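You operate a simulated robot arm through the tools that you are given. There is no shell and no other tool. Be economical: measure what you need, move in short steps, check, and stop when the job is done.

Carry out the task below with a simulated two-armed robot. There is one attempt and no reset: what you move stays moved.

## Task
Take the small wheel from the lane corner of table seven and put it on the top of the small cabinet. Fetch the taped carton from the top of table seven and set it in the red tray there. Turn the press seven hold dial to 7 seconds. Put the yellow block on the top of table seven. Take the sieve marked "MESH 60" from the top of table five and leave it on the top of stand five. Pick up the red funnel with one hand, pass it to the other hand and put it on the top of table five. Lift the grey lid open. The order is free.
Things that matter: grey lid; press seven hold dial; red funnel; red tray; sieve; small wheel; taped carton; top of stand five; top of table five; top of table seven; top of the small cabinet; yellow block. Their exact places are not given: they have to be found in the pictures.

The check looks at the end state, three seconds after you hand in, the way a careful person would. Anything else that was tipped, shoved, dropped, spilled or broken makes it a failure. Lids that push on must go on centred and level and be pressed home; caps that screw on are set level and turned clockwise until they are tight.

## Robot
Two 7-joint arms with fingered hands on one trunk, on a base that drives. Base frame: it is fixed to the floor where the robot stands at the start and does not move with it; the origin is under the middle of the robot, x ahead of it, y to its left, z up; the surface under the hand at the start is at about z = 860. Lengths are in mm, angles in rad, forces in N, time in s.
The left shoulder is at the start at [57, 125, 1221], the right one opposite. With the tool pointing down near the work surface each hand reaches from about 400 to 780 mm from the robot's upright axis, wherever it stands, measured 20 degrees to its own side. Places, roughly: grey lid [5500, -2600, 900]; press seven hold dial [-900, 200, 1300]; red funnel (13x13x11 cm) [-500, -9600, 1300]; red tray [1000, 0, 750]; sieve [750, -6750, 1000]; small wheel [750, 0, 750]; taped carton [1250, 250, 1000]; top of stand five [1600, -7900, 700]; top of table five [800, -7300, 900]; top of table seven [800, -600, 900]; top of the small cabinet (17x30 cm) [700, -780, 1040]; yellow block (5x4x4 cm) [1400, -4600, 700]. Payload 3.6 kg a hand.
The TCP of each hand is the grasp point between the finger pads, 30 mm short of the fingertips. In the tool frame z runs along the fingers and y along their closing line. Largest opening 104 mm; the body of the gripper starts 35 mm behind the TCP. The gripper is a hand of 4 fingers: y runs from the thumb to the fingers, the wrist lies at [-15, -104, -178] in the tool frame, and closing takes about 1.5 s.
Orientation is told as [roll, pitch, yaw] about the base's x, y, z axes, in that order, counted from this pose: with the fingers straight down and the wrist toward the robot, the tool's x, y and z point along [0, 1, 0], [1, 0, 0] and [0, 0, -1] of the base frame.

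## Interface
- The arms move only by the tool servo_tool. It takes "left_motion", "right_motion" or both (then of equal length, played together; a hand with none holds still); each is one flat list of numbers, 6 for each row, row after row: the turn, a rotation vector about the tool's x, y, z in units of 45 degrees (1.0 is 45 degrees), then the shift along the tool's x, y, z in units of 250 mm (1.0 is 250 mm). In form: [rx, ry, rz, dx, dy, dz, rx, ry, rz, dx, dy, dz, ...]. A call has 1 to 12 rows; each row is the pose to reach, as a shift and turn from the pose commanded when the call began, along the tool's axes at that moment. "left_gripper" and "right_gripper" are, for a hand that has rows, the finger opening in mm, from 0 to 104, set as the call begins (left out, the last holds). A call with a number of a shift or a turn outside -1 to 1 is refused whole. Rows are played at 5 a second. More than 50 mm and 0.15 rad between two rows, or a gripper value outside its range, and nothing of the call is played. Where a pose cannot be reached the arm comes as near as it can. A force on the tool above 40 N (or 10 N above the force at the start of the call, whichever is more), or a blocked arm, ends the call early, and 0.2 s more pass. Each finger travels about 72 mm/s and halts on what it meets, pressing with about 28 N; the grip force reading is that of the motor and also rises with nothing between the fingers. The clock runs only during rows and for 0.2 s after the last one: add rows that repeat a pose to give the fingers time. The reply holds the time, the measured pose of the TCP, the force on the tool along the base axes, the opening and the grip force, in the units named above and with some noise, with the torque about the TCP (base axes, N m) and any sound that the robot's microphone picked up.
- Cameras (640 x 400 px; columns grow to the right, rows downward): "scene" is now at [89.4, 93.4, 1394.8]; the picture's right is [0.99, -0.17, 0.00], its down [-0.04, -0.20, -0.98] and it looks along [0.17, 0.96, -0.21] (base axes); focal length 214 px, centre (320, 200). "left" rides on the left gripper at [-61, -92, -130] in its tool frame; the picture's right is [-0.81, -0.28, 0.52], its down [0.53, -0.71, 0.46] and it looks along [0.24, 0.64, 0.72] (tool axes); focal length 275 px, centre (320, 200). "right" rides on the right gripper at [61, -92, -130] in its tool frame; the picture's right is [-0.81, 0.27, -0.52], its down [-0.53, -0.71, 0.46] and it looks along [-0.24, 0.65, 0.72] (tool axes); focal length 275 px, centre (320, 200).
- snapshot(camera): a new picture of that camera. No time passes.
- move_column(by): slides the trunk up (or, below 0, down) by that many mm; the arms and the scene camera ride with it, the base frame stays. It gives what a move gives, with no picture.
- base_move(legs): drives the robot by 1 to 6 legs, each [ahead, left, turn to the left] in mm, mm and rad, along the robot's own axes; the way and the turn of a leg run together, so that a leg with both is an arc; at most 1500 mm and 3.142 rad a leg. The arms and the cameras ride along, it lands a little off, and it stops where it bumps. It gives what a move gives.
- move_fingers(index, middle, ring, thumb_bend, thumb_turn, hand): sets how far each is bent, from 0 (flat) to 100 (curled in); at 30 the hand is open as for a grip, at 70 the pads meet at the TCP. One left out holds its place. A second passes; each finger stops where it meets its share of the squeeze, and holds until it gets a number again. A gripper value or a shape takes the hand back. It gives what a move gives, with no picture; readings hold the bend of each and the force on the fingers (four entries, about 0 where the hand has none), thumb and palm. thumb_turn goes from beside the hand (0) to across from the fingers (100), as for a grip.
- preshape(shape, hand): the hand has 4 fingers and takes this shape, open, in about a second: jaw (thumb against the fingers, like two jaws); tri (thumb and two fingers); tip (a fingertip pinch); poke (one finger out to press); point (the index stretched); flat (the hand flat); cup (the hand cupped); fist (a fist). The gripper value then closes the fingers along that shape, each until it touches; the sizes above hold for jaw. It gives what a move gives, with no picture.
- pan_tilt(pan, tilt): turns the head with the scene camera to pan (to the left, within 1.396 rad either way) and tilt (down, from -0.506 to 1.204), counted from straight ahead of the robot. It gives what a move gives.
- measure_at(camera, pixels): for up to 12 pixels [column, row] of the newest picture of that camera ("zoom" is the newest enlarged one), the place [x, y, z] in the base frame of the surface seen there, good to about 2 mm. No time passes.
- inspect(camera, box): a new picture of the part [left, top, right, bottom] of that camera's present view, enlarged. No time passes.
- close_job(): hands the job in; it is judged then, once.

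Go step by step. Measure first, check grasps and placings, and put right what went wrong. The budget is 131 turns and 162 pictures, counting those below and the enlarged ones. Unless the task says otherwise, let go and move clear before handing in.

The tools are called after "Request:" as name(argument=value, ...) on one line, values as JSON. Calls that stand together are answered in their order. servo_tool: Moves the arms, as the interface text tells. Its arguments: {"type":"object","properties":{"left_motion":{"type":"array"},"left_gripper":{"type":"number"},"right_motion":{"type":"array"},"right_gripper":{"type":"number"}},"required":[]} The other tools are called the same way: move_column (by) slides the trunk up or down; preshape (shape, hand) gives the hand a shape; move_fingers (index, middle, ring, thumb_bend, thumb_turn, hand) moves the fingers one by one; base_move (legs) drives the base; pan_tilt (pan, tilt) turns the head that bears the scene camera; snapshot (camera) takes a picture; measure_at (camera, pixels) gives the place of the surface under pixels of a picture; inspect (camera, box) takes an enlarged picture of a part of a camera's view; close_job () hands the job in.

At the start:

```text
t: 0.0
left_tcp_pos: [255.8, 333.0, 1496.1]
left_orientation: [-0.001, 0.002, 0.001]
left_ft_force: [1.1, 0.4, -0.6]
left_ft_torque: [0.02, 0.02, -0.02]
left_opening: 103.7
left_finger_force: 0.1
left_shape: jaw
left_bend: [30.0, 30.0, 30.0, 30.0, 98.0]
left_finger forces: [0.1, 0.1, 0.1, 0.1, 0.0, 0.1]
right_tcp_pos: [352.4, 57.2, 1487.3]
right_orientation: [0.003, 0.0, -0.001]
right_ft_force: [0.1, 0.4, 0.8]
right_ft_torque: [0.02, -0.02, -0.03]
right_opening: 103.5
right_finger_force: 0.0
right_shape: jaw
right_bend: [30.0, 30.0, 30.0, 30.0, 98.0]
right_finger forces: [0.1, 0.1, 0.1, 0.0, 0.0, 0.1]
trunk travel left (down, up): [-450.0, 86.0]
robot x, y, heading: [-0.4, -3.8, -0.007]
head pan, tilt: [1.4, 0.208]
```

scene: 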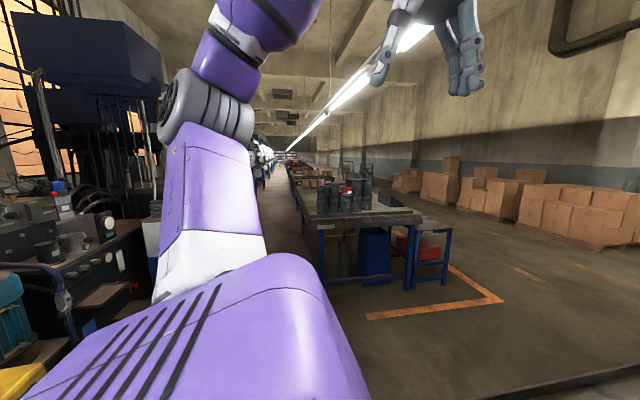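
right: 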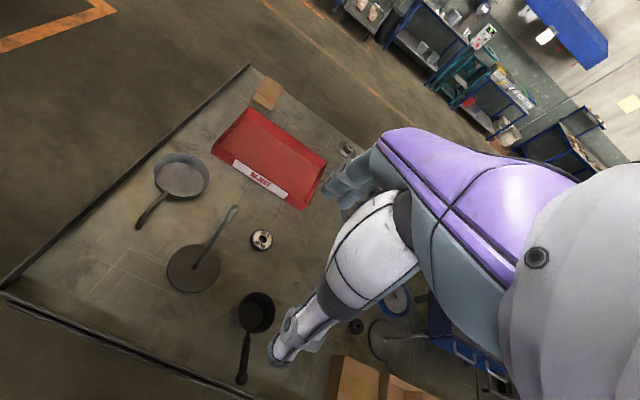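
left: 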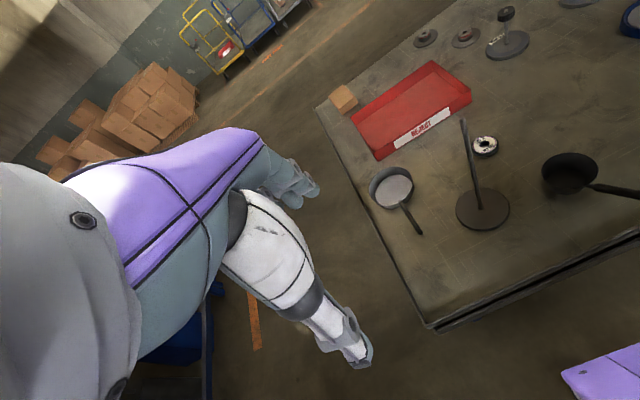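

The wrist pictures show a table ahead with the red tray, a carton, pans and a small white-black wheel. I turn the head ahead and look.

Request:
pan_tilt(pan=0, tilt=0.6)

Request:
snapshot(camera="scene")

```text
t: 1.5
left_tcp_pos: [254.6, 333.4, 1495.9]
left_orientation: [-0.001, -0.001, 0.001]
left_ft_force: [-0.4, 0.1, -0.5]
left_ft_torque: [0.03, 0.01, 0.02]
left_opening: 103.3
left_finger_force: 0.1
left_shape: jaw
left_bend: [30.0, 30.0, 30.0, 30.0, 98.0]
left_finger forces: [0.0, 0.0, 0.1, 0.1, 0.0, 0.0]
right_tcp_pos: [355.3, 52.2, 1490.8]
right_orientation: [0.02, 0.004, -0.013]
right_ft_force: [0.0, 0.2, 0.3]
right_ft_torque: [0.0, -0.01, 0.05]
right_opening: 103.8
right_finger_force: 0.0
right_shape: jaw
right_bend: [30.0, 30.0, 30.0, 30.0, 98.0]
right_finger forces: [0.0, 0.1, 0.0, 0.0, 0.0, 0.0]
trunk travel left (down, up): [-450.0, 86.0]
robot x, y, heading: [0.6, -0.5, -0.005]
head pan, tilt: [0.0, 0.6]
```

```text
158 pictures are left
```

scene: 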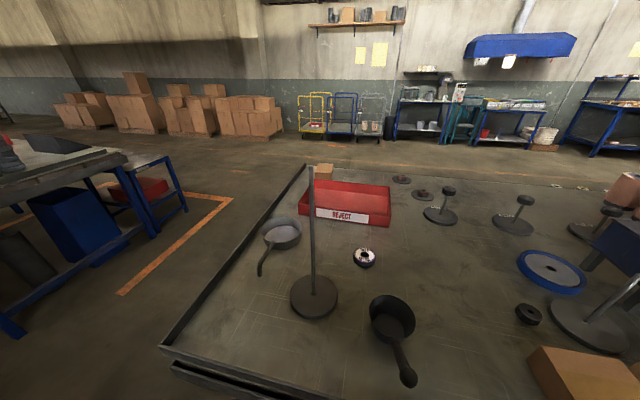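

The table shows the reject tray (350,203), the carton (323,171), small wheel candidates (364,257) and (529,314), and big ones at the right. I measure these and look to the right.

Request:
measure_at(camera="scene", pixels=[[364, 250], [529, 308], [323, 167], [323, 174], [350, 205], [315, 190], [389, 195], [401, 177], [422, 193], [168, 348], [305, 166], [314, 285]])

Request:
inspect(camera="scene", box=[220, 150, 460, 300])

Request:
pan_tilt(pan=-0.9, tilt=0.6)

Request:
snapshot(camera="scene")

```text
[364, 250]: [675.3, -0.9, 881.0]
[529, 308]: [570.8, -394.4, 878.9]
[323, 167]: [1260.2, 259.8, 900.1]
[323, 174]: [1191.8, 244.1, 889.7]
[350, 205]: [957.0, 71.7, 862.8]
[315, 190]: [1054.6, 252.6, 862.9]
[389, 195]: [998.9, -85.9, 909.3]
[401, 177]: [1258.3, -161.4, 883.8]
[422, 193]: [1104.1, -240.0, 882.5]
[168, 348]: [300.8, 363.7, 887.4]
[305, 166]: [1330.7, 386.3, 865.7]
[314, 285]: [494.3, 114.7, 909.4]
```

```text
2.67 times, centred on (340, 225) of scene
```

zoom: 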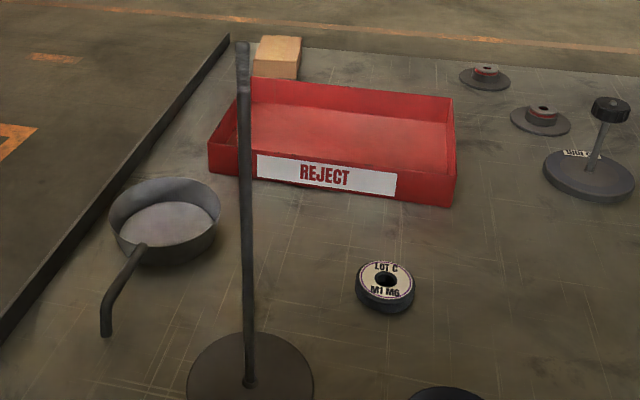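

```text
t: 2.7
left_tcp_pos: [256.2, 333.5, 1496.3]
left_orientation: [0.0, 0.001, 0.0]
left_ft_force: [-0.2, 0.7, 0.2]
left_ft_torque: [-0.03, -0.02, -0.03]
left_opening: 103.5
left_finger_force: 0.0
left_shape: jaw
left_bend: [30.0, 30.0, 30.0, 30.0, 98.0]
left_finger forces: [0.0, 0.0, 0.1, 0.1, 0.1, 0.1]
right_tcp_pos: [356.0, 51.3, 1490.7]
right_orientation: [0.021, 0.005, -0.012]
right_ft_force: [0.1, 0.8, -0.6]
right_ft_torque: [-0.02, -0.01, 0.02]
right_opening: 103.5
right_finger_force: 0.0
right_shape: jaw
right_bend: [30.0, 30.0, 30.0, 30.0, 98.0]
right_finger forces: [0.0, 0.0, 0.0, 0.0, 0.0, 0.0]
trunk travel left (down, up): [-450.0, 86.0]
robot x, y, heading: [2.7, -0.2, 0.0]
head pan, tilt: [-0.901, 0.6]
```

```text
156 pictures are left
```

scene: 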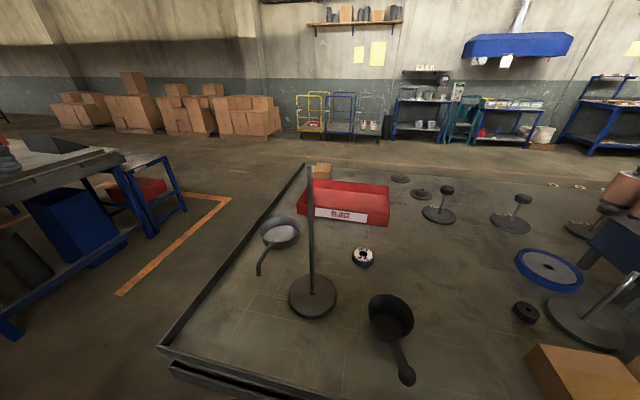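

The last picture looks unchanged, so I take another one.

Request:
snapshot(camera="scene")

```text
155 pictures are left
```

scene: 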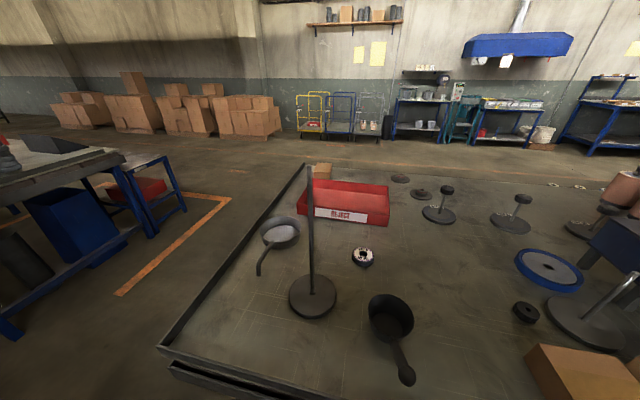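

The view has not turned although the pan reads -0.9; I command it again alone.

Request:
pan_tilt(pan=-1.0, tilt=0.5)

```text
t: 3.4
left_tcp_pos: [256.8, 332.8, 1496.4]
left_orientation: [-0.001, 0.0, 0.001]
left_ft_force: [0.6, -0.5, 0.3]
left_ft_torque: [-0.01, -0.01, 0.0]
left_opening: 103.9
left_finger_force: 0.0
left_shape: jaw
left_bend: [30.0, 30.0, 30.0, 30.0, 98.0]
left_finger forces: [0.0, 0.0, 0.0, 0.0, 0.0, 0.0]
right_tcp_pos: [353.9, 49.9, 1492.7]
right_orientation: [0.024, 0.002, -0.013]
right_ft_force: [0.2, -0.2, -0.5]
right_ft_torque: [-0.02, -0.01, -0.02]
right_opening: 103.6
right_finger_force: 0.1
right_shape: jaw
right_bend: [30.0, 30.0, 30.0, 30.0, 98.0]
right_finger forces: [0.1, 0.0, 0.0, 0.0, 0.0, 0.0]
trunk travel left (down, up): [-450.0, 86.0]
robot x, y, heading: [-1.4, 0.2, 0.002]
head pan, tilt: [-1.0, 0.499]
```

Request:
snapshot(camera="scene")

Request:
measure_at(camera="scene", pixels=[[364, 250], [529, 310]])

```text
154 pictures are left
```

scene: 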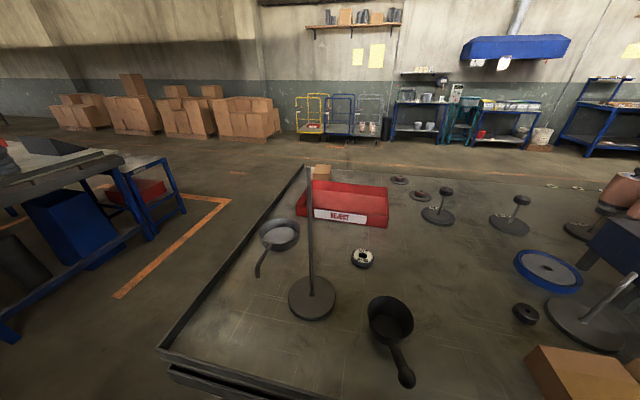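

```text
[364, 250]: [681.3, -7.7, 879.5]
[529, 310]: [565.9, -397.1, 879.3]
```

The head seems stuck. I cross-check the measuring with the right camera and try the head once more toward the left.

Request:
snapshot(camera="right")

Request:
pan_tilt(pan=0.5, tilt=0.4)

Request:
snapshot(camera="scene")

Request:
measure_at(camera="right", pixels=[[261, 233], [190, 255]])

```text
153 pictures are left
```

right: 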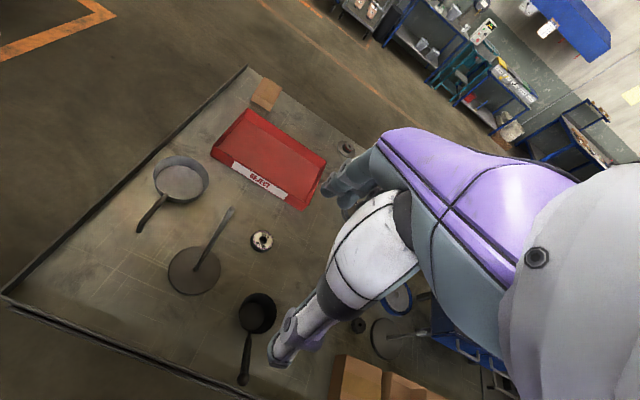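

```text
t: 5.0
left_tcp_pos: [256.2, 332.3, 1497.8]
left_orientation: [0.0, 0.0, 0.0]
left_ft_force: [-0.1, -0.2, 0.4]
left_ft_torque: [-0.01, -0.01, -0.01]
left_opening: 103.9
left_finger_force: 0.1
left_shape: jaw
left_bend: [30.0, 30.0, 30.0, 30.0, 98.0]
left_finger forces: [0.0, 0.1, 0.0, 0.0, 0.1, 0.0]
right_tcp_pos: [351.1, 56.3, 1487.3]
right_orientation: [-0.001, -0.003, 0.0]
right_ft_force: [-0.3, -1.0, 0.4]
right_ft_torque: [0.02, 0.02, 0.0]
right_opening: 103.7
right_finger_force: 0.2
right_shape: jaw
right_bend: [30.0, 30.0, 30.0, 30.0, 98.0]
right_finger forces: [0.0, 0.0, 0.0, 0.0, 0.0, 0.1]
trunk travel left (down, up): [-450.0, 86.0]
robot x, y, heading: [-1.0, -0.9, 0.005]
head pan, tilt: [0.499, 0.4]
```

```text
152 pictures are left
```

scene: 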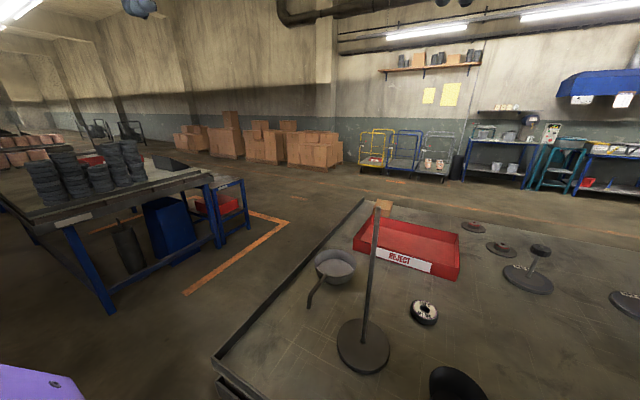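

```text
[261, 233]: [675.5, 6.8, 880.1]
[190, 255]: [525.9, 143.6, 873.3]
```

The head moves left fine; to the right it was blocked by the right arm raised beside it (its TCP shifted). I move the right arm 250 mm to its own side.

Request:
servo_tool(right_motion=[0, 0, 0, -0.2, 0, 0, 0, 0, 0, -0.4, 0, 0, 0, 0, 0, -0.6, 0, 0, 0, 0, 0, -0.8, 0, 0, 0, 0, 0, -1, 0, 0])

Request:
pan_tilt(pan=-0.7, tilt=0.5)

Request:
snapshot(camera="scene")

```text
t: 6.2
left_tcp_pos: [256.3, 332.1, 1496.9]
left_orientation: [0.001, 0.001, -0.001]
left_ft_force: [0.0, 0.3, -0.3]
left_ft_torque: [0.01, 0.0, -0.02]
left_opening: 103.5
left_finger_force: 0.0
left_shape: jaw
left_bend: [30.0, 30.0, 30.0, 30.0, 98.0]
left_finger forces: [0.1, 0.0, 0.1, 0.0, 0.1, 0.0]
right_tcp_pos: [366.7, -190.6, 1471.4]
right_orientation: [0.005, -0.003, 0.001]
right_ft_force: [-0.3, 0.3, -0.4]
right_ft_torque: [0.04, -0.02, 0.02]
right_opening: 103.5
right_finger_force: 0.0
right_shape: jaw
right_bend: [30.0, 30.0, 30.0, 30.0, 98.0]
right_finger forces: [0.1, 0.1, 0.0, 0.0, 0.0, 0.1]
right hand out of reach, approached as far as the arm can: row 3, 4, 5
trunk travel left (down, up): [-450.0, 86.0]
robot x, y, heading: [0.4, 2.8, -0.002]
head pan, tilt: [0.499, 0.4]
```

```text
t: 7.6
left_tcp_pos: [254.7, 333.8, 1496.3]
left_orientation: [0.0, 0.0, -0.001]
left_ft_force: [-0.6, 0.2, -0.1]
left_ft_torque: [0.01, -0.03, -0.02]
left_opening: 103.8
left_finger_force: 0.1
left_shape: jaw
left_bend: [30.0, 30.0, 30.0, 30.0, 98.0]
left_finger forces: [0.0, 0.1, 0.0, 0.0, 0.0, 0.0]
right_tcp_pos: [366.5, -188.3, 1471.3]
right_orientation: [0.006, -0.002, 0.001]
right_ft_force: [0.7, -0.2, 0.2]
right_ft_torque: [0.0, -0.01, 0.01]
right_opening: 103.7
right_finger_force: 0.0
right_shape: jaw
right_bend: [30.0, 30.0, 30.0, 30.0, 98.0]
right_finger forces: [0.0, 0.0, 0.0, 0.0, 0.0, 0.0]
trunk travel left (down, up): [-450.0, 86.0]
robot x, y, heading: [-2.5, 0.3, 0.005]
head pan, tilt: [-0.7, 0.499]
```

```text
151 pictures are left
```

scene: 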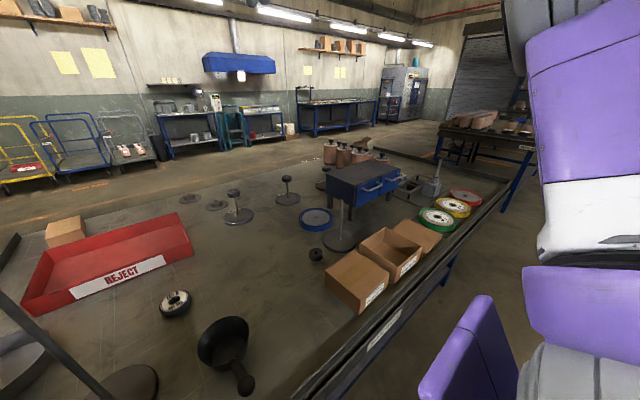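

I see the small cabinet (365,185), cartons, coloured-rim wheels and two small wheels at (175,303) and (316,255). I enlarge.

Request:
inspect(camera="scene", box=[150, 120, 470, 320])

Request:
measure_at(camera="scene", pixels=[[175, 298], [316, 250], [345, 178], [395, 178], [370, 165], [465, 195], [452, 207], [437, 217], [303, 390], [430, 245], [510, 190], [65, 225]])

```text
2.00 times, centred on (310, 220) of scene
```

zoom: 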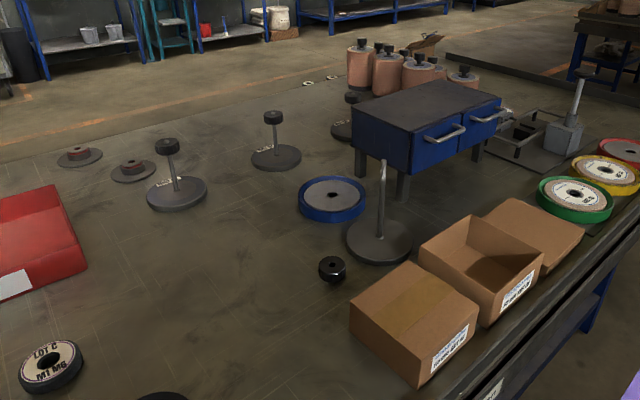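

```text
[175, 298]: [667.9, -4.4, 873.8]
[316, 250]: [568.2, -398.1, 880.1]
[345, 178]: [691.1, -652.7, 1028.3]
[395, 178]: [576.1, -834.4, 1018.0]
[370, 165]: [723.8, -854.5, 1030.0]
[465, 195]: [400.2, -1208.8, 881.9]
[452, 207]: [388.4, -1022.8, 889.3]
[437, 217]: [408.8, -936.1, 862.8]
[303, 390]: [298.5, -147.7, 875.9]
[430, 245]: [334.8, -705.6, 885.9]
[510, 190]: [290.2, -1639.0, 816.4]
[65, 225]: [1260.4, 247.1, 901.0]
```

The LOT C wheel near [672,0] lies on the lane side near the tray, matching the rough place; the small carton is at [1240,250]. I look closer with the right camera for the wheel's edges, and at the carton from the head.

Request:
pan_tilt(pan=0.0, tilt=0.6)

Request:
inspect(camera="scene", box=[290, 150, 450, 270])

Request:
measure_at(camera="zoom", pixels=[[130, 70], [130, 95], [90, 75], [165, 75], [300, 380], [290, 430], [270, 405], [328, 405], [300, 458], [340, 458], [500, 300], [380, 200]])

```text
t: 8.7
left_tcp_pos: [256.3, 334.3, 1496.6]
left_orientation: [-0.001, -0.001, 0.001]
left_ft_force: [0.8, -0.2, -1.0]
left_ft_torque: [-0.02, -0.01, 0.01]
left_opening: 103.6
left_finger_force: 0.1
left_shape: jaw
left_bend: [30.0, 30.0, 30.0, 30.0, 98.0]
left_finger forces: [0.1, 0.1, 0.0, 0.0, 0.0, 0.1]
right_tcp_pos: [366.5, -188.9, 1471.3]
right_orientation: [0.005, -0.002, 0.001]
right_ft_force: [0.0, 0.0, 0.6]
right_ft_torque: [0.0, 0.0, 0.01]
right_opening: 103.9
right_finger_force: 0.0
right_shape: jaw
right_bend: [30.0, 30.0, 30.0, 30.0, 98.0]
right_finger forces: [0.1, 0.0, 0.0, 0.1, 0.0, 0.0]
trunk travel left (down, up): [-450.0, 86.0]
robot x, y, heading: [3.0, 1.8, -0.001]
head pan, tilt: [0.0, 0.6]
```

```text
3.33 times, centred on (370, 210) of scene
```

zoom: 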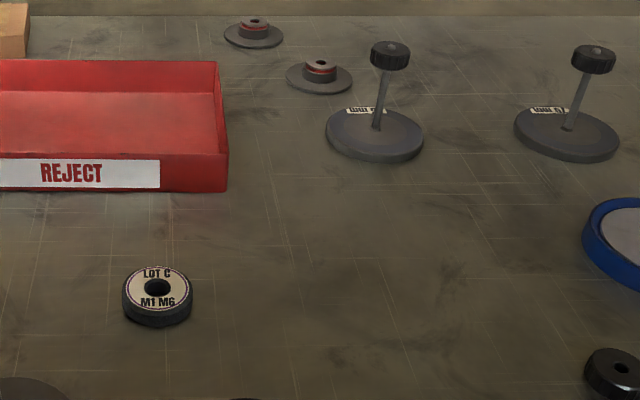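

```text
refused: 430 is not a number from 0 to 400
```

The wheel is at zoom (157,290); I measure its edges and the tray.

Request:
measure_at(camera="zoom", pixels=[[126, 290], [189, 290], [157, 269], [157, 304], [157, 334], [220, 66], [222, 155], [210, 185], [100, 120], [20, 60], [240, 190]])

Request:
inspect(camera="scene", box=[270, 150, 400, 230])

Request:
measure_at(camera="scene", pixels=[[330, 200], [310, 215], [305, 200], [325, 165], [325, 175]])

```text
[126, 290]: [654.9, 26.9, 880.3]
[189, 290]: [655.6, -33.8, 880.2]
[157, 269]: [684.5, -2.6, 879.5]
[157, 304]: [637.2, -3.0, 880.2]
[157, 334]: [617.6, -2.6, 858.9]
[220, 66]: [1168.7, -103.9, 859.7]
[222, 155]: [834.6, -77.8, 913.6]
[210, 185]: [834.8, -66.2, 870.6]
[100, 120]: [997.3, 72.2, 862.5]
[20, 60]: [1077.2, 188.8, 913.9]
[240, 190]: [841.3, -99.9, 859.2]
```

```text
4.92 times, centred on (335, 190) of scene
```

zoom: 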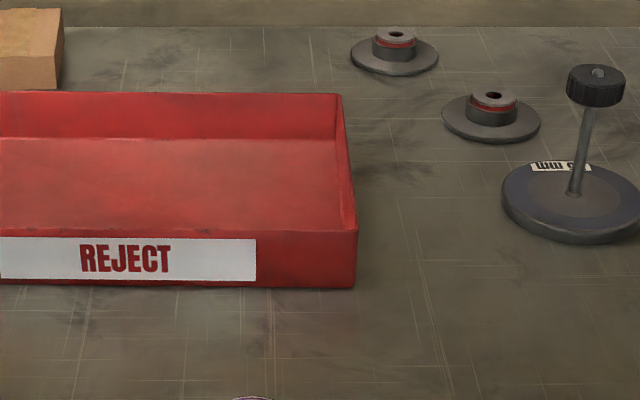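

```text
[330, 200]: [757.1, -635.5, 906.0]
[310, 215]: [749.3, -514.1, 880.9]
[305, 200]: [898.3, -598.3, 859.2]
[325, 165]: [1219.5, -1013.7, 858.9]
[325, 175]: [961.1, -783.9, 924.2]
```

The wheel is centred near [658,-3], top z 880, about 62 mm wide and 21 high; the tray spans x 835–1077, y -85…250. I bring the right hand toward the wheel.

Request:
servo_tool(right_motion=[0, 0, 0, 0.083, 0.111, 0.111, 0, 0, 0, 0.165, 0.222, 0.222, 0, 0, 0, 0.248, 0.333, 0.333, 0, 0, 0, 0.331, 0.444, 0.444, 0, 0, 0, 0.413, 0.556, 0.556, 0, 0, 0, 0.496, 0.667, 0.667, 0, 0, 0, 0.579, 0.778, 0.778, 0, 0, 0, 0.661, 0.889, 0.889, 0, 0, 0, 0.744, 1, 1])

Request:
servo_tool(right_motion=[0, 0, 0, 0, 0.05, 0.2, 0, 0, 0, 0, 0.1, 0.4, 0, 0, 0, 0, 0.15, 0.6, 0, 0, 0, 0, 0.18, 0.8, 0, 0, 0, 0, 0.18, 0.99])

Request:
snapshot(camera="right")

```text
t: 10.7
left_tcp_pos: [255.8, 334.6, 1497.4]
left_orientation: [-0.001, -0.001, 0.0]
left_ft_force: [0.6, -0.4, 0.6]
left_ft_torque: [-0.01, -0.01, 0.0]
left_opening: 103.7
left_finger_force: 0.1
left_shape: jaw
left_bend: [30.0, 30.0, 30.0, 30.0, 98.0]
left_finger forces: [0.0, 0.1, 0.0, 0.0, 0.1, 0.1]
right_tcp_pos: [617.9, -4.8, 1220.8]
right_orientation: [0.002, 0.0, 0.001]
right_ft_force: [-1.0, 0.3, 0.1]
right_ft_torque: [0.0, -0.01, -0.03]
right_opening: 103.4
right_finger_force: 0.0
right_shape: jaw
right_bend: [30.0, 30.0, 30.0, 30.0, 98.0]
right_finger forces: [0.0, 0.1, 0.0, 0.0, 0.1, 0.0]
trunk travel left (down, up): [-450.0, 86.0]
robot x, y, heading: [3.1, -4.9, 0.004]
head pan, tilt: [0.0, 0.6]
```

```text
refused: row 1 steps farther than a row can; nothing moved
```

```text
147 pictures are left
```

right: 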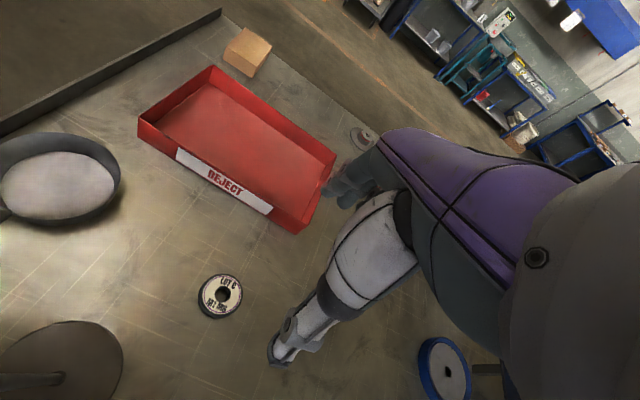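

The wheel is clear at (222,293). I measure its rim points and the carton.

Request:
measure_at(camera="right", pixels=[[203, 288], [241, 293], [222, 277], [219, 310], [246, 35], [230, 52], [268, 42], [246, 68], [212, 72], [335, 158]])

Request:
servo_tool(right_motion=[0, 0, 0, 0, 0.04, 0.19, 0, 0, 0, 0, 0.08, 0.38, 0, 0, 0, 0, 0.12, 0.57, 0, 0, 0, 0, 0.16, 0.76, 0, 0, 0, 0, 0.16, 0.95])

Request:
snapshot(camera="right")

```text
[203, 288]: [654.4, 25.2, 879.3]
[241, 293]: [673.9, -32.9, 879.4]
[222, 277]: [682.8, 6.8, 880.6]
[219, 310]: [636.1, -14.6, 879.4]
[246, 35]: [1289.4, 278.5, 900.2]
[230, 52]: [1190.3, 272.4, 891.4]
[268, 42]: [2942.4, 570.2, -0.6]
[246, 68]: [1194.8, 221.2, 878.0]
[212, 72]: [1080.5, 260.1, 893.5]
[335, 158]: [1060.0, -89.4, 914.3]
```

```text
t: 11.9
left_tcp_pos: [255.5, 333.3, 1496.4]
left_orientation: [0.002, -0.002, -0.001]
left_ft_force: [-0.5, -0.2, -0.1]
left_ft_torque: [0.03, -0.02, 0.0]
left_opening: 103.6
left_finger_force: 0.2
left_shape: jaw
left_bend: [30.0, 30.0, 30.0, 30.0, 98.0]
left_finger forces: [0.0, 0.0, 0.0, 0.0, 0.1, 0.0]
right_tcp_pos: [655.0, -2.9, 984.0]
right_orientation: [0.005, -0.004, 0.0]
right_ft_force: [0.7, 0.2, 0.1]
right_ft_torque: [0.01, 0.0, 0.0]
right_opening: 103.8
right_finger_force: 0.1
right_shape: jaw
right_bend: [30.0, 30.0, 30.0, 30.0, 98.0]
right_finger forces: [0.0, 0.2, 0.0, 0.0, 0.1, 0.0]
trunk travel left (down, up): [-450.0, 86.0]
robot x, y, heading: [3.3, -0.8, -0.003]
head pan, tilt: [0.0, 0.6]
```

```text
146 pictures are left
```

right: 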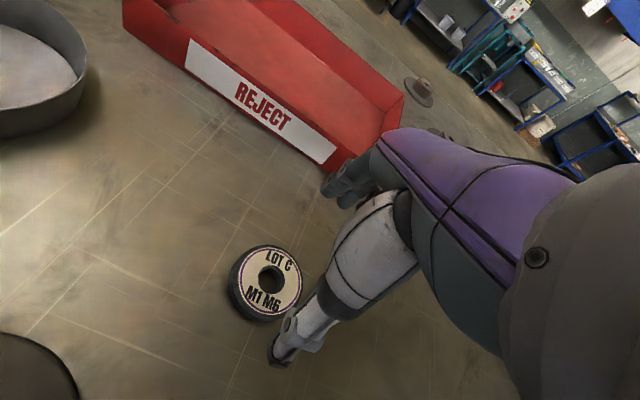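

Wheel centre is about [660,-4]; the hand is at [655,-3,984]. I lower to z 893 and then close.

Request:
servo_tool(right_motion=[0, 0, 0, 0, 0.02, 0.15, 0, 0, 0, 0, 0.02, 0.28, 0, 0, 0, 0, 0.02, 0.36, 0, 0, 0, 0, 0.02, 0.36])

Request:
servo_tool(right_gripper=40, right_motion=[0, 0, 0, 0, 0, 0, 0, 0, 0, 0, 0, 0, 0, 0, 0, 0, 0, 0, 0, 0, 0, 0, 0, 0, 0, 0, 0, 0, 0, 0, 0, 0, 0, 0, 0, 0, 0, 0, 0, 0, 0, 0, 0, 0, 0, 0, 0, 0])

Request:
snapshot(camera="right")

```text
t: 12.9
left_tcp_pos: [255.6, 333.1, 1497.0]
left_orientation: [0.001, -0.001, 0.001]
left_ft_force: [-0.2, -0.4, -0.1]
left_ft_torque: [0.01, -0.01, 0.01]
left_opening: 103.7
left_finger_force: 0.0
left_shape: jaw
left_bend: [30.0, 30.0, 30.0, 30.0, 98.0]
left_finger forces: [0.0, 0.0, 0.1, 0.1, 0.0, 0.1]
right_tcp_pos: [662.6, -2.6, 892.6]
right_orientation: [0.006, -0.001, 0.001]
right_ft_force: [0.0, -0.2, 0.5]
right_ft_torque: [-0.03, -0.03, 0.0]
right_opening: 103.8
right_finger_force: 0.0
right_shape: jaw
right_bend: [30.0, 30.0, 30.0, 30.0, 98.0]
right_finger forces: [0.0, 0.0, 0.0, 0.1, 0.0, 0.0]
trunk travel left (down, up): [-450.0, 86.0]
robot x, y, heading: [2.6, -4.4, 0.002]
head pan, tilt: [0.0, 0.6]
```

```text
t: 14.7
left_tcp_pos: [255.7, 334.0, 1496.5]
left_orientation: [0.0, 0.0, 0.0]
left_ft_force: [1.1, -0.5, 0.2]
left_ft_torque: [0.03, 0.0, -0.01]
left_opening: 103.8
left_finger_force: 0.0
left_shape: jaw
left_bend: [30.0, 30.0, 30.0, 30.0, 98.0]
left_finger forces: [0.0, 0.1, 0.0, 0.0, 0.0, 0.1]
right_tcp_pos: [662.2, -3.1, 892.2]
right_orientation: [0.004, -0.001, 0.0]
right_ft_force: [0.5, -0.4, 0.0]
right_ft_torque: [0.0, -0.04, 0.0]
right_opening: 60.8
right_finger_force: 28.3
right_shape: jaw
right_bend: [73.0, 41.0, 42.0, 66.0, 100.0]
right_finger forces: [15.4, 8.5, 0.2, 0.0, 24.3, 0.1]
trunk travel left (down, up): [-450.0, 86.0]
robot x, y, heading: [-1.4, -1.2, 0.001]
head pan, tilt: [0.0, 0.6]
```

```text
145 pictures are left
```

right: 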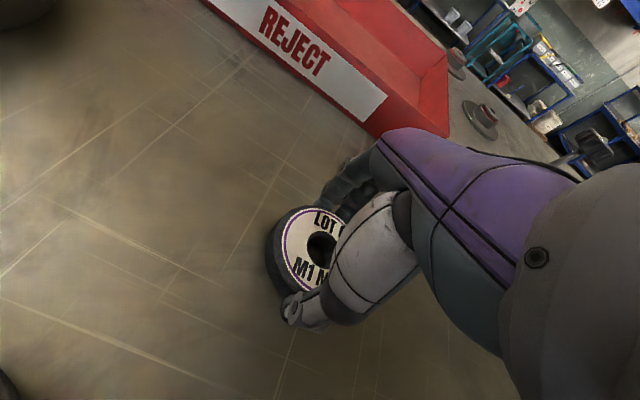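

The wheel is held (60.8 mm opening, thumb 24 N). I lift it 250 mm and drive right along the table toward the cabinet.

Request:
servo_tool(right_motion=[0, 0, 0, 0, 0, -0.12, 0, 0, 0, 0, 0, -0.31, 0, 0, 0, 0, 0, -0.5, 0, 0, 0, 0, 0, -0.69, 0, 0, 0, 0, 0, -0.88, 0, 0, 0, 0, 0, -1])

Request:
base_move(legs=[[0, -650, 0]])

Request:
pan_tilt(pan=-0.2, tilt=0.6)

Request:
snapshot(camera="scene")

Request:
snapshot(camera="right")

```text
t: 16.1
left_tcp_pos: [256.3, 334.2, 1496.6]
left_orientation: [0.0, 0.0, -0.001]
left_ft_force: [-0.4, 0.1, 0.6]
left_ft_torque: [-0.02, 0.01, -0.04]
left_opening: 103.7
left_finger_force: 0.0
left_shape: jaw
left_bend: [30.0, 30.0, 30.0, 30.0, 98.0]
left_finger forces: [0.1, 0.1, 0.1, 0.0, 0.0, 0.0]
right_tcp_pos: [662.3, -0.5, 1143.6]
right_orientation: [0.002, 0.0, -0.001]
right_ft_force: [-0.2, -0.2, -0.7]
right_ft_torque: [-0.03, -0.03, 0.02]
right_opening: 60.4
right_finger_force: 28.2
right_shape: jaw
right_bend: [73.0, 41.0, 42.0, 66.0, 100.0]
right_finger forces: [15.4, 8.4, 0.3, 0.0, 24.4, 0.0]
trunk travel left (down, up): [-450.0, 86.0]
robot x, y, heading: [-3.5, -1.1, -0.001]
head pan, tilt: [0.0, 0.6]
```

```text
t: 22.3
left_tcp_pos: [256.7, -320.9, 1495.9]
left_orientation: [0.001, -0.001, 0.006]
left_ft_force: [0.1, 0.4, -0.3]
left_ft_torque: [0.01, 0.0, -0.03]
left_opening: 103.6
left_finger_force: 0.1
left_shape: jaw
left_bend: [30.0, 30.0, 30.0, 30.0, 98.0]
left_finger forces: [0.0, 0.1, 0.0, 0.0, 0.0, 0.0]
right_tcp_pos: [663.8, -652.3, 1143.1]
right_orientation: [0.004, 0.0, 0.006]
right_ft_force: [1.0, -0.3, -2.1]
right_ft_torque: [0.01, -0.04, 0.02]
right_opening: 60.7
right_finger_force: 28.4
right_shape: jaw
right_bend: [73.0, 41.0, 42.0, 66.0, 100.0]
right_finger forces: [15.4, 8.3, 0.3, 0.0, 24.3, 0.1]
trunk travel left (down, up): [-450.0, 86.0]
robot x, y, heading: [3.7, -658.3, 0.006]
head pan, tilt: [0.0, 0.6]
```

```text
t: 23.0
left_tcp_pos: [256.1, -321.4, 1495.9]
left_orientation: [0.0, 0.0, 0.007]
left_ft_force: [-0.4, -0.6, 0.1]
left_ft_torque: [0.01, 0.01, -0.02]
left_opening: 103.6
left_finger_force: 0.0
left_shape: jaw
left_bend: [30.0, 30.0, 30.0, 30.0, 98.0]
left_finger forces: [0.0, 0.0, 0.1, 0.0, 0.0, 0.1]
right_tcp_pos: [664.9, -652.2, 1144.2]
right_orientation: [0.004, 0.0, 0.006]
right_ft_force: [-0.3, 0.5, -0.7]
right_ft_torque: [0.01, 0.0, 0.0]
right_opening: 60.5
right_finger_force: 28.0
right_shape: jaw
right_bend: [73.0, 41.0, 42.0, 66.0, 100.0]
right_finger forces: [15.6, 8.4, 0.2, 0.1, 24.3, 0.1]
trunk travel left (down, up): [-450.0, 86.0]
robot x, y, heading: [1.9, -659.4, 0.009]
head pan, tilt: [-0.201, 0.6]
```

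```text
144 pictures are left
```

scene: 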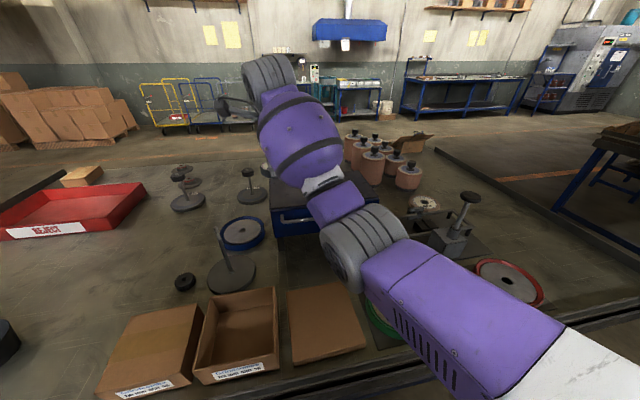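

```text
143 pictures are left
```

right: 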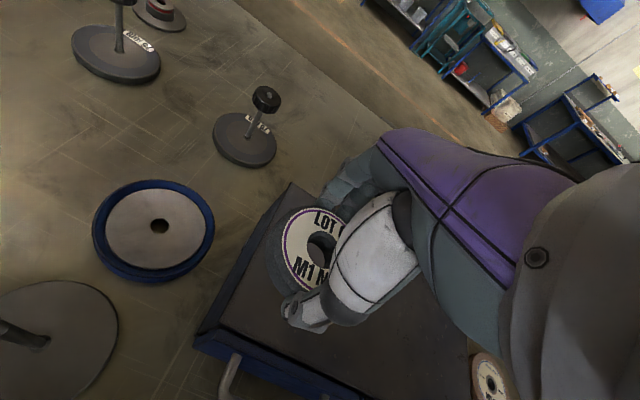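

The wheel hangs over the left end of the cabinet. I measure the cabinet top corners.

Request:
measure_at(camera="right", pixels=[[292, 190], [206, 330], [240, 330], [262, 265], [380, 330], [420, 380], [455, 345], [225, 345], [300, 380], [462, 320]])

Request:
measure_at(camera="scene", pixels=[[272, 208], [300, 206], [275, 185], [375, 195], [380, 190]])

```text
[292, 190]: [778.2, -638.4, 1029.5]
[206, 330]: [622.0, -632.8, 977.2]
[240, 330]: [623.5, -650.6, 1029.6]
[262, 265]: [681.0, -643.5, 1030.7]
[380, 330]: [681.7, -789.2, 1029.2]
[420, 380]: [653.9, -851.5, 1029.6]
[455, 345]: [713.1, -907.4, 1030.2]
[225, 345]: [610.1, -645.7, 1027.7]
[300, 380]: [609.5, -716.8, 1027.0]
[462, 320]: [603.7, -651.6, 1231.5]
```

```text
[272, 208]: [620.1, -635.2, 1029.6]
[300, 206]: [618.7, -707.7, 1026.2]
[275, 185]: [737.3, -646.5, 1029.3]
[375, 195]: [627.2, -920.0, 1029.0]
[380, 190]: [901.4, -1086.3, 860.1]
```

The cabinet top is x 612–782, y -635…-930, z 1030. I carry the wheel to [690,-760] and lower to 1064.

Request:
servo_tool(right_motion=[0, 0, 0, -0.14, 0.03, 0, 0, 0, 0, -0.28, 0.07, 0, 0, 0, 0, -0.43, 0.1, 0.02, 0, 0, 0, -0.43, 0.1, 0.17, 0, 0, 0, -0.43, 0.1, 0.26, 0, 0, 0, -0.43, 0.1, 0.312, 0, 0, 0, -0.43, 0.1, 0.318])

Request:
snapshot(camera="right")

```text
t: 24.6
left_tcp_pos: [255.5, -321.7, 1496.2]
left_orientation: [0.001, 0.002, 0.008]
left_ft_force: [-0.6, -0.1, -1.0]
left_ft_torque: [0.0, 0.0, 0.02]
left_opening: 103.5
left_finger_force: 0.1
left_shape: jaw
left_bend: [30.0, 30.0, 30.0, 30.0, 98.0]
left_finger forces: [0.0, 0.0, 0.0, 0.0, 0.1, 0.1]
right_tcp_pos: [691.4, -759.0, 1064.0]
right_orientation: [0.003, -0.002, 0.007]
right_ft_force: [0.1, 0.5, -2.6]
right_ft_torque: [0.0, 0.0, -0.01]
right_opening: 60.5
right_finger_force: 27.8
right_shape: jaw
right_bend: [73.0, 41.0, 42.0, 66.0, 100.0]
right_finger forces: [15.3, 8.5, 0.3, 0.1, 24.3, 0.0]
trunk travel left (down, up): [-450.0, 86.0]
robot x, y, heading: [2.5, -656.0, 0.005]
head pan, tilt: [-0.201, 0.6]
```

```text
142 pictures are left
```

right: 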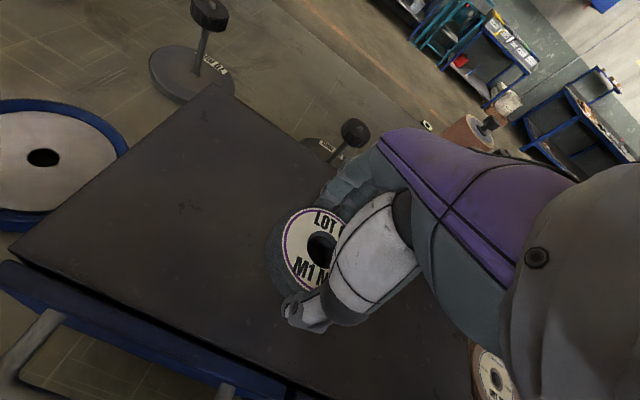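

It hovers about 1–2 mm over the top. I ease down 2 mm, open, then rise.

Request:
servo_tool(right_motion=[0, 0, 0, 0, 0, 0.006, 0, 0, 0, 0, 0, 0.008, 0, 0, 0, 0, 0, 0.008])

Request:
servo_tool(right_gripper=104, right_motion=[0, 0, 0, 0, 0, 0, 0, 0, 0, 0, 0, 0, 0, 0, 0, 0, 0, 0, 0, 0, 0, 0, 0, 0, 0, 0, 0, 0, 0, 0, 0, 0, 0, 0, 0, -0.19, 0, 0, 0, 0, 0, -0.38, 0, 0, 0, 0, 0, -0.57, 0, 0, 0, 0, 0, -0.76])

Request:
snapshot(camera="right")

```text
t: 25.4
left_tcp_pos: [255.3, -321.4, 1496.7]
left_orientation: [0.001, -0.001, 0.008]
left_ft_force: [1.0, 0.6, -0.1]
left_ft_torque: [0.0, -0.01, 0.0]
left_opening: 103.7
left_finger_force: 0.1
left_shape: jaw
left_bend: [30.0, 30.0, 30.0, 30.0, 98.0]
left_finger forces: [0.0, 0.0, 0.0, 0.1, 0.1, 0.0]
right_tcp_pos: [690.7, -759.0, 1062.0]
right_orientation: [0.004, -0.005, 0.008]
right_ft_force: [-0.1, -1.5, 4.6]
right_ft_torque: [-0.04, 0.02, -0.06]
right_opening: 60.6
right_finger_force: 27.6
right_shape: jaw
right_bend: [73.0, 41.0, 42.0, 66.0, 100.0]
right_finger forces: [15.2, 8.9, 0.4, 0.1, 24.9, 0.1]
trunk travel left (down, up): [-450.0, 86.0]
robot x, y, heading: [-0.6, -655.1, 0.006]
head pan, tilt: [-0.201, 0.6]
```

```text
t: 27.4
left_tcp_pos: [255.1, -321.3, 1495.4]
left_orientation: [0.0, -0.001, 0.007]
left_ft_force: [-0.9, 0.6, 0.0]
left_ft_torque: [0.01, 0.02, -0.02]
left_opening: 103.6
left_finger_force: 0.1
left_shape: jaw
left_bend: [30.0, 30.0, 30.0, 30.0, 98.0]
left_finger forces: [0.0, 0.0, 0.0, 0.1, 0.1, 0.0]
right_tcp_pos: [689.0, -761.0, 1251.1]
right_orientation: [0.003, 0.0, 0.008]
right_ft_force: [-0.8, 0.3, 0.3]
right_ft_torque: [0.0, 0.0, -0.01]
right_opening: 103.7
right_finger_force: 0.0
right_shape: jaw
right_bend: [30.0, 30.0, 30.0, 30.0, 98.0]
right_finger forces: [0.0, 0.0, 0.0, 0.0, 0.1, 0.0]
trunk travel left (down, up): [-450.0, 86.0]
robot x, y, heading: [5.0, -656.0, 0.009]
head pan, tilt: [-0.201, 0.6]
```

```text
141 pictures are left
```

right: 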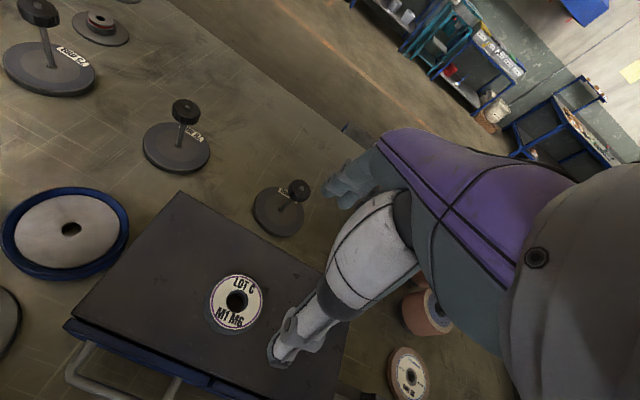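

The wheel sits well on the cabinet. I retract the right arm and drive back left, then look around toward the press side and the lane.

Request:
servo_tool(right_motion=[0, 0, 0, 0, -0.13, -0.1, 0, 0, 0, 0, -0.26, -0.2, 0, 0, 0, 0, -0.4, -0.3, 0, 0, 0, 0, -0.55, -0.4, 0, 0, 0, 0, -0.7, -0.5, 0, 0, 0, 0, -0.85, -0.55, 0, 0, 0, 0, -1, -0.6])

Request:
base_move(legs=[[0, 850, 0]])

Request:
pan_tilt(pan=1.0, tilt=0.5)

Request:
snapshot(camera="scene")

```text
t: 29.0
left_tcp_pos: [255.7, -321.9, 1497.2]
left_orientation: [0.0, 0.0, 0.008]
left_ft_force: [0.7, -0.1, 0.0]
left_ft_torque: [-0.01, 0.01, 0.04]
left_opening: 103.3
left_finger_force: 0.0
left_shape: jaw
left_bend: [30.0, 30.0, 30.0, 30.0, 98.0]
left_finger forces: [0.0, 0.0, 0.1, 0.0, 0.0, 0.0]
right_tcp_pos: [437.5, -760.8, 1401.3]
right_orientation: [0.004, -0.001, 0.007]
right_ft_force: [-0.2, 0.3, 0.6]
right_ft_torque: [0.0, -0.01, -0.01]
right_opening: 103.9
right_finger_force: 0.0
right_shape: jaw
right_bend: [30.0, 30.0, 30.0, 30.0, 98.0]
right_finger forces: [0.1, 0.0, 0.1, 0.0, 0.0, 0.1]
trunk travel left (down, up): [-450.0, 86.0]
robot x, y, heading: [5.2, -656.0, 0.01]
head pan, tilt: [-0.201, 0.6]
```

```text
t: 36.8
left_tcp_pos: [239.7, 520.9, 1496.7]
left_orientation: [0.002, 0.0, 0.022]
left_ft_force: [0.6, -0.4, -0.1]
left_ft_torque: [-0.04, 0.01, -0.01]
left_opening: 103.8
left_finger_force: 0.1
left_shape: jaw
left_bend: [30.0, 30.0, 30.0, 30.0, 98.0]
left_finger forces: [0.0, 0.0, 0.0, 0.1, 0.0, 0.0]
right_tcp_pos: [429.3, 82.4, 1400.6]
right_orientation: [0.004, 0.0, 0.017]
right_ft_force: [-0.5, 0.6, 0.4]
right_ft_torque: [0.01, 0.01, 0.0]
right_opening: 104.0
right_finger_force: 0.1
right_shape: jaw
right_bend: [30.0, 30.0, 30.0, 30.0, 98.0]
right_finger forces: [0.0, 0.0, 0.0, 0.0, 0.0, 0.0]
trunk travel left (down, up): [-450.0, 86.0]
robot x, y, heading: [-7.3, 185.1, 0.029]
head pan, tilt: [-0.201, 0.6]
```

```text
t: 38.2
left_tcp_pos: [240.0, 521.2, 1496.5]
left_orientation: [0.0, 0.001, 0.019]
left_ft_force: [0.5, -0.5, 0.6]
left_ft_torque: [-0.01, -0.02, 0.0]
left_opening: 103.4
left_finger_force: 0.1
left_shape: jaw
left_bend: [30.0, 30.0, 30.0, 30.0, 98.0]
left_finger forces: [0.0, 0.0, 0.0, 0.0, 0.1, 0.0]
right_tcp_pos: [430.3, 83.9, 1400.5]
right_orientation: [0.004, -0.001, 0.021]
right_ft_force: [0.3, 0.3, -0.7]
right_ft_torque: [0.02, 0.02, 0.0]
right_opening: 103.5
right_finger_force: 0.0
right_shape: jaw
right_bend: [30.0, 30.0, 30.0, 30.0, 98.0]
right_finger forces: [0.0, 0.0, 0.0, 0.1, 0.0, 0.0]
trunk travel left (down, up): [-450.0, 86.0]
robot x, y, heading: [-8.2, 183.2, 0.021]
head pan, tilt: [1.0, 0.499]
```

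```text
140 pictures are left
```

scene: 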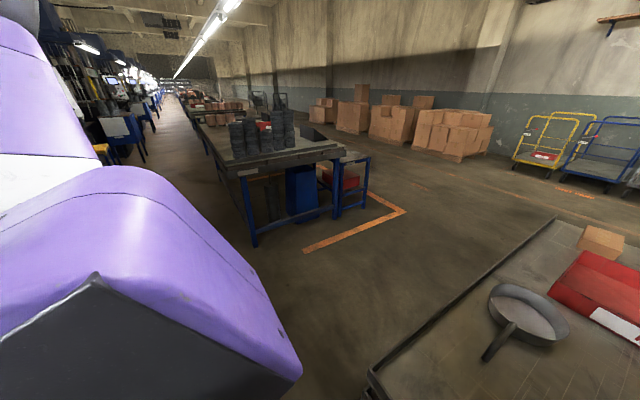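

There is a wide gap between the table's left edge and the next table. I measure it, then turn 90° left and look at the press side.

Request:
measure_at(camera="scene", pixels=[[255, 245], [340, 150], [365, 206], [308, 250], [403, 213], [375, 372], [560, 222], [115, 155]])

Request:
base_move(legs=[[0, 0, 1.55]])

Request:
pan_tilt(pan=1.2, tilt=0.1)

Request:
snapshot(camera="scene")

```text
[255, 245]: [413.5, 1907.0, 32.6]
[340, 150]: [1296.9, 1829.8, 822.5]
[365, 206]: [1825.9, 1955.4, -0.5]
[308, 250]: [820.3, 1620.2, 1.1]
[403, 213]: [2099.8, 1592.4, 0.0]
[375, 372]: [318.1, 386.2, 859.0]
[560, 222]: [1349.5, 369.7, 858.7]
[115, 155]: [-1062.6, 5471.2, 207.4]
```

```text
t: 42.4
left_tcp_pos: [-343.2, 437.9, 1496.4]
left_orientation: [0.001, 0.0, 1.574]
left_ft_force: [0.4, -0.3, 0.3]
left_ft_torque: [0.02, 0.04, -0.02]
left_opening: 103.6
left_finger_force: 0.1
left_shape: jaw
left_bend: [30.0, 30.0, 30.0, 30.0, 98.0]
left_finger forces: [0.1, 0.0, 0.0, 0.0, 0.0, 0.0]
right_tcp_pos: [96.6, 620.2, 1399.9]
right_orientation: [0.005, -0.001, 1.574]
right_ft_force: [0.4, -0.4, 0.1]
right_ft_torque: [0.0, 0.0, 0.01]
right_opening: 103.7
right_finger_force: 0.1
right_shape: jaw
right_bend: [30.0, 30.0, 30.0, 30.0, 98.0]
right_finger forces: [0.0, 0.1, 0.1, 0.0, 0.1, 0.0]
trunk travel left (down, up): [-450.0, 86.0]
robot x, y, heading: [-10.9, 185.2, 1.574]
head pan, tilt: [1.0, 0.499]
```

```text
t: 43.2
left_tcp_pos: [-343.2, 437.0, 1495.8]
left_orientation: [0.001, 0.0, 1.575]
left_ft_force: [0.2, 0.0, 0.1]
left_ft_torque: [0.02, 0.0, 0.01]
left_opening: 103.5
left_finger_force: 0.1
left_shape: jaw
left_bend: [30.0, 30.0, 30.0, 30.0, 98.0]
left_finger forces: [0.1, 0.0, 0.0, 0.0, 0.1, 0.1]
right_tcp_pos: [97.5, 621.4, 1399.2]
right_orientation: [0.004, 0.0, 1.575]
right_ft_force: [-0.1, 0.2, 0.8]
right_ft_torque: [0.03, 0.02, 0.01]
right_opening: 103.8
right_finger_force: 0.1
right_shape: jaw
right_bend: [30.0, 30.0, 30.0, 30.0, 98.0]
right_finger forces: [0.0, 0.0, 0.1, 0.0, 0.0, 0.0]
trunk travel left (down, up): [-450.0, 86.0]
robot x, y, heading: [-8.0, 183.8, 1.571]
head pan, tilt: [1.201, 0.099]
```

```text
139 pictures are left
```

scene: 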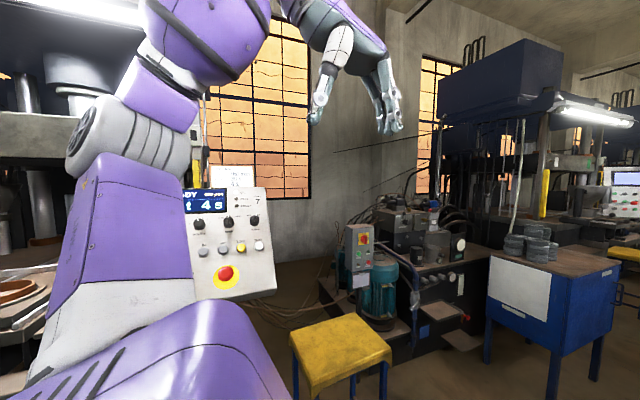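

The press panel with a display "4 s" and dials is at (230,235), with a yellow stool at (340,345). I measure and enlarge.

Request:
measure_at(camera="scene", pixels=[[199, 224], [228, 221], [254, 221], [262, 200], [265, 285], [235, 290], [340, 345], [300, 375], [380, 350]])

Request:
inspect(camera="scene", box=[180, 160, 280, 300])

```text
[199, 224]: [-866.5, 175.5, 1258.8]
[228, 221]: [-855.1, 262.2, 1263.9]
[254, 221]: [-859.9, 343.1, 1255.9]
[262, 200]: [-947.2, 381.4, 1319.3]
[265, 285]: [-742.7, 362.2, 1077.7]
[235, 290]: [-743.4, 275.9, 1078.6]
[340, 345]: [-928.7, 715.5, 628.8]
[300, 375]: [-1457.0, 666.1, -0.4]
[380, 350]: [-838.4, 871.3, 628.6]
```

```text
2.86 times, centred on (230, 230) of scene
```

zoom: 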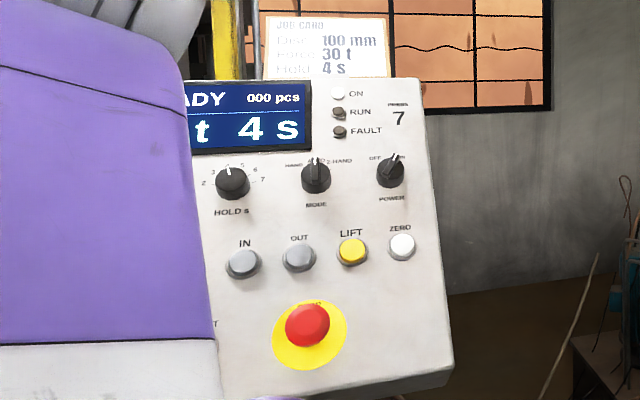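

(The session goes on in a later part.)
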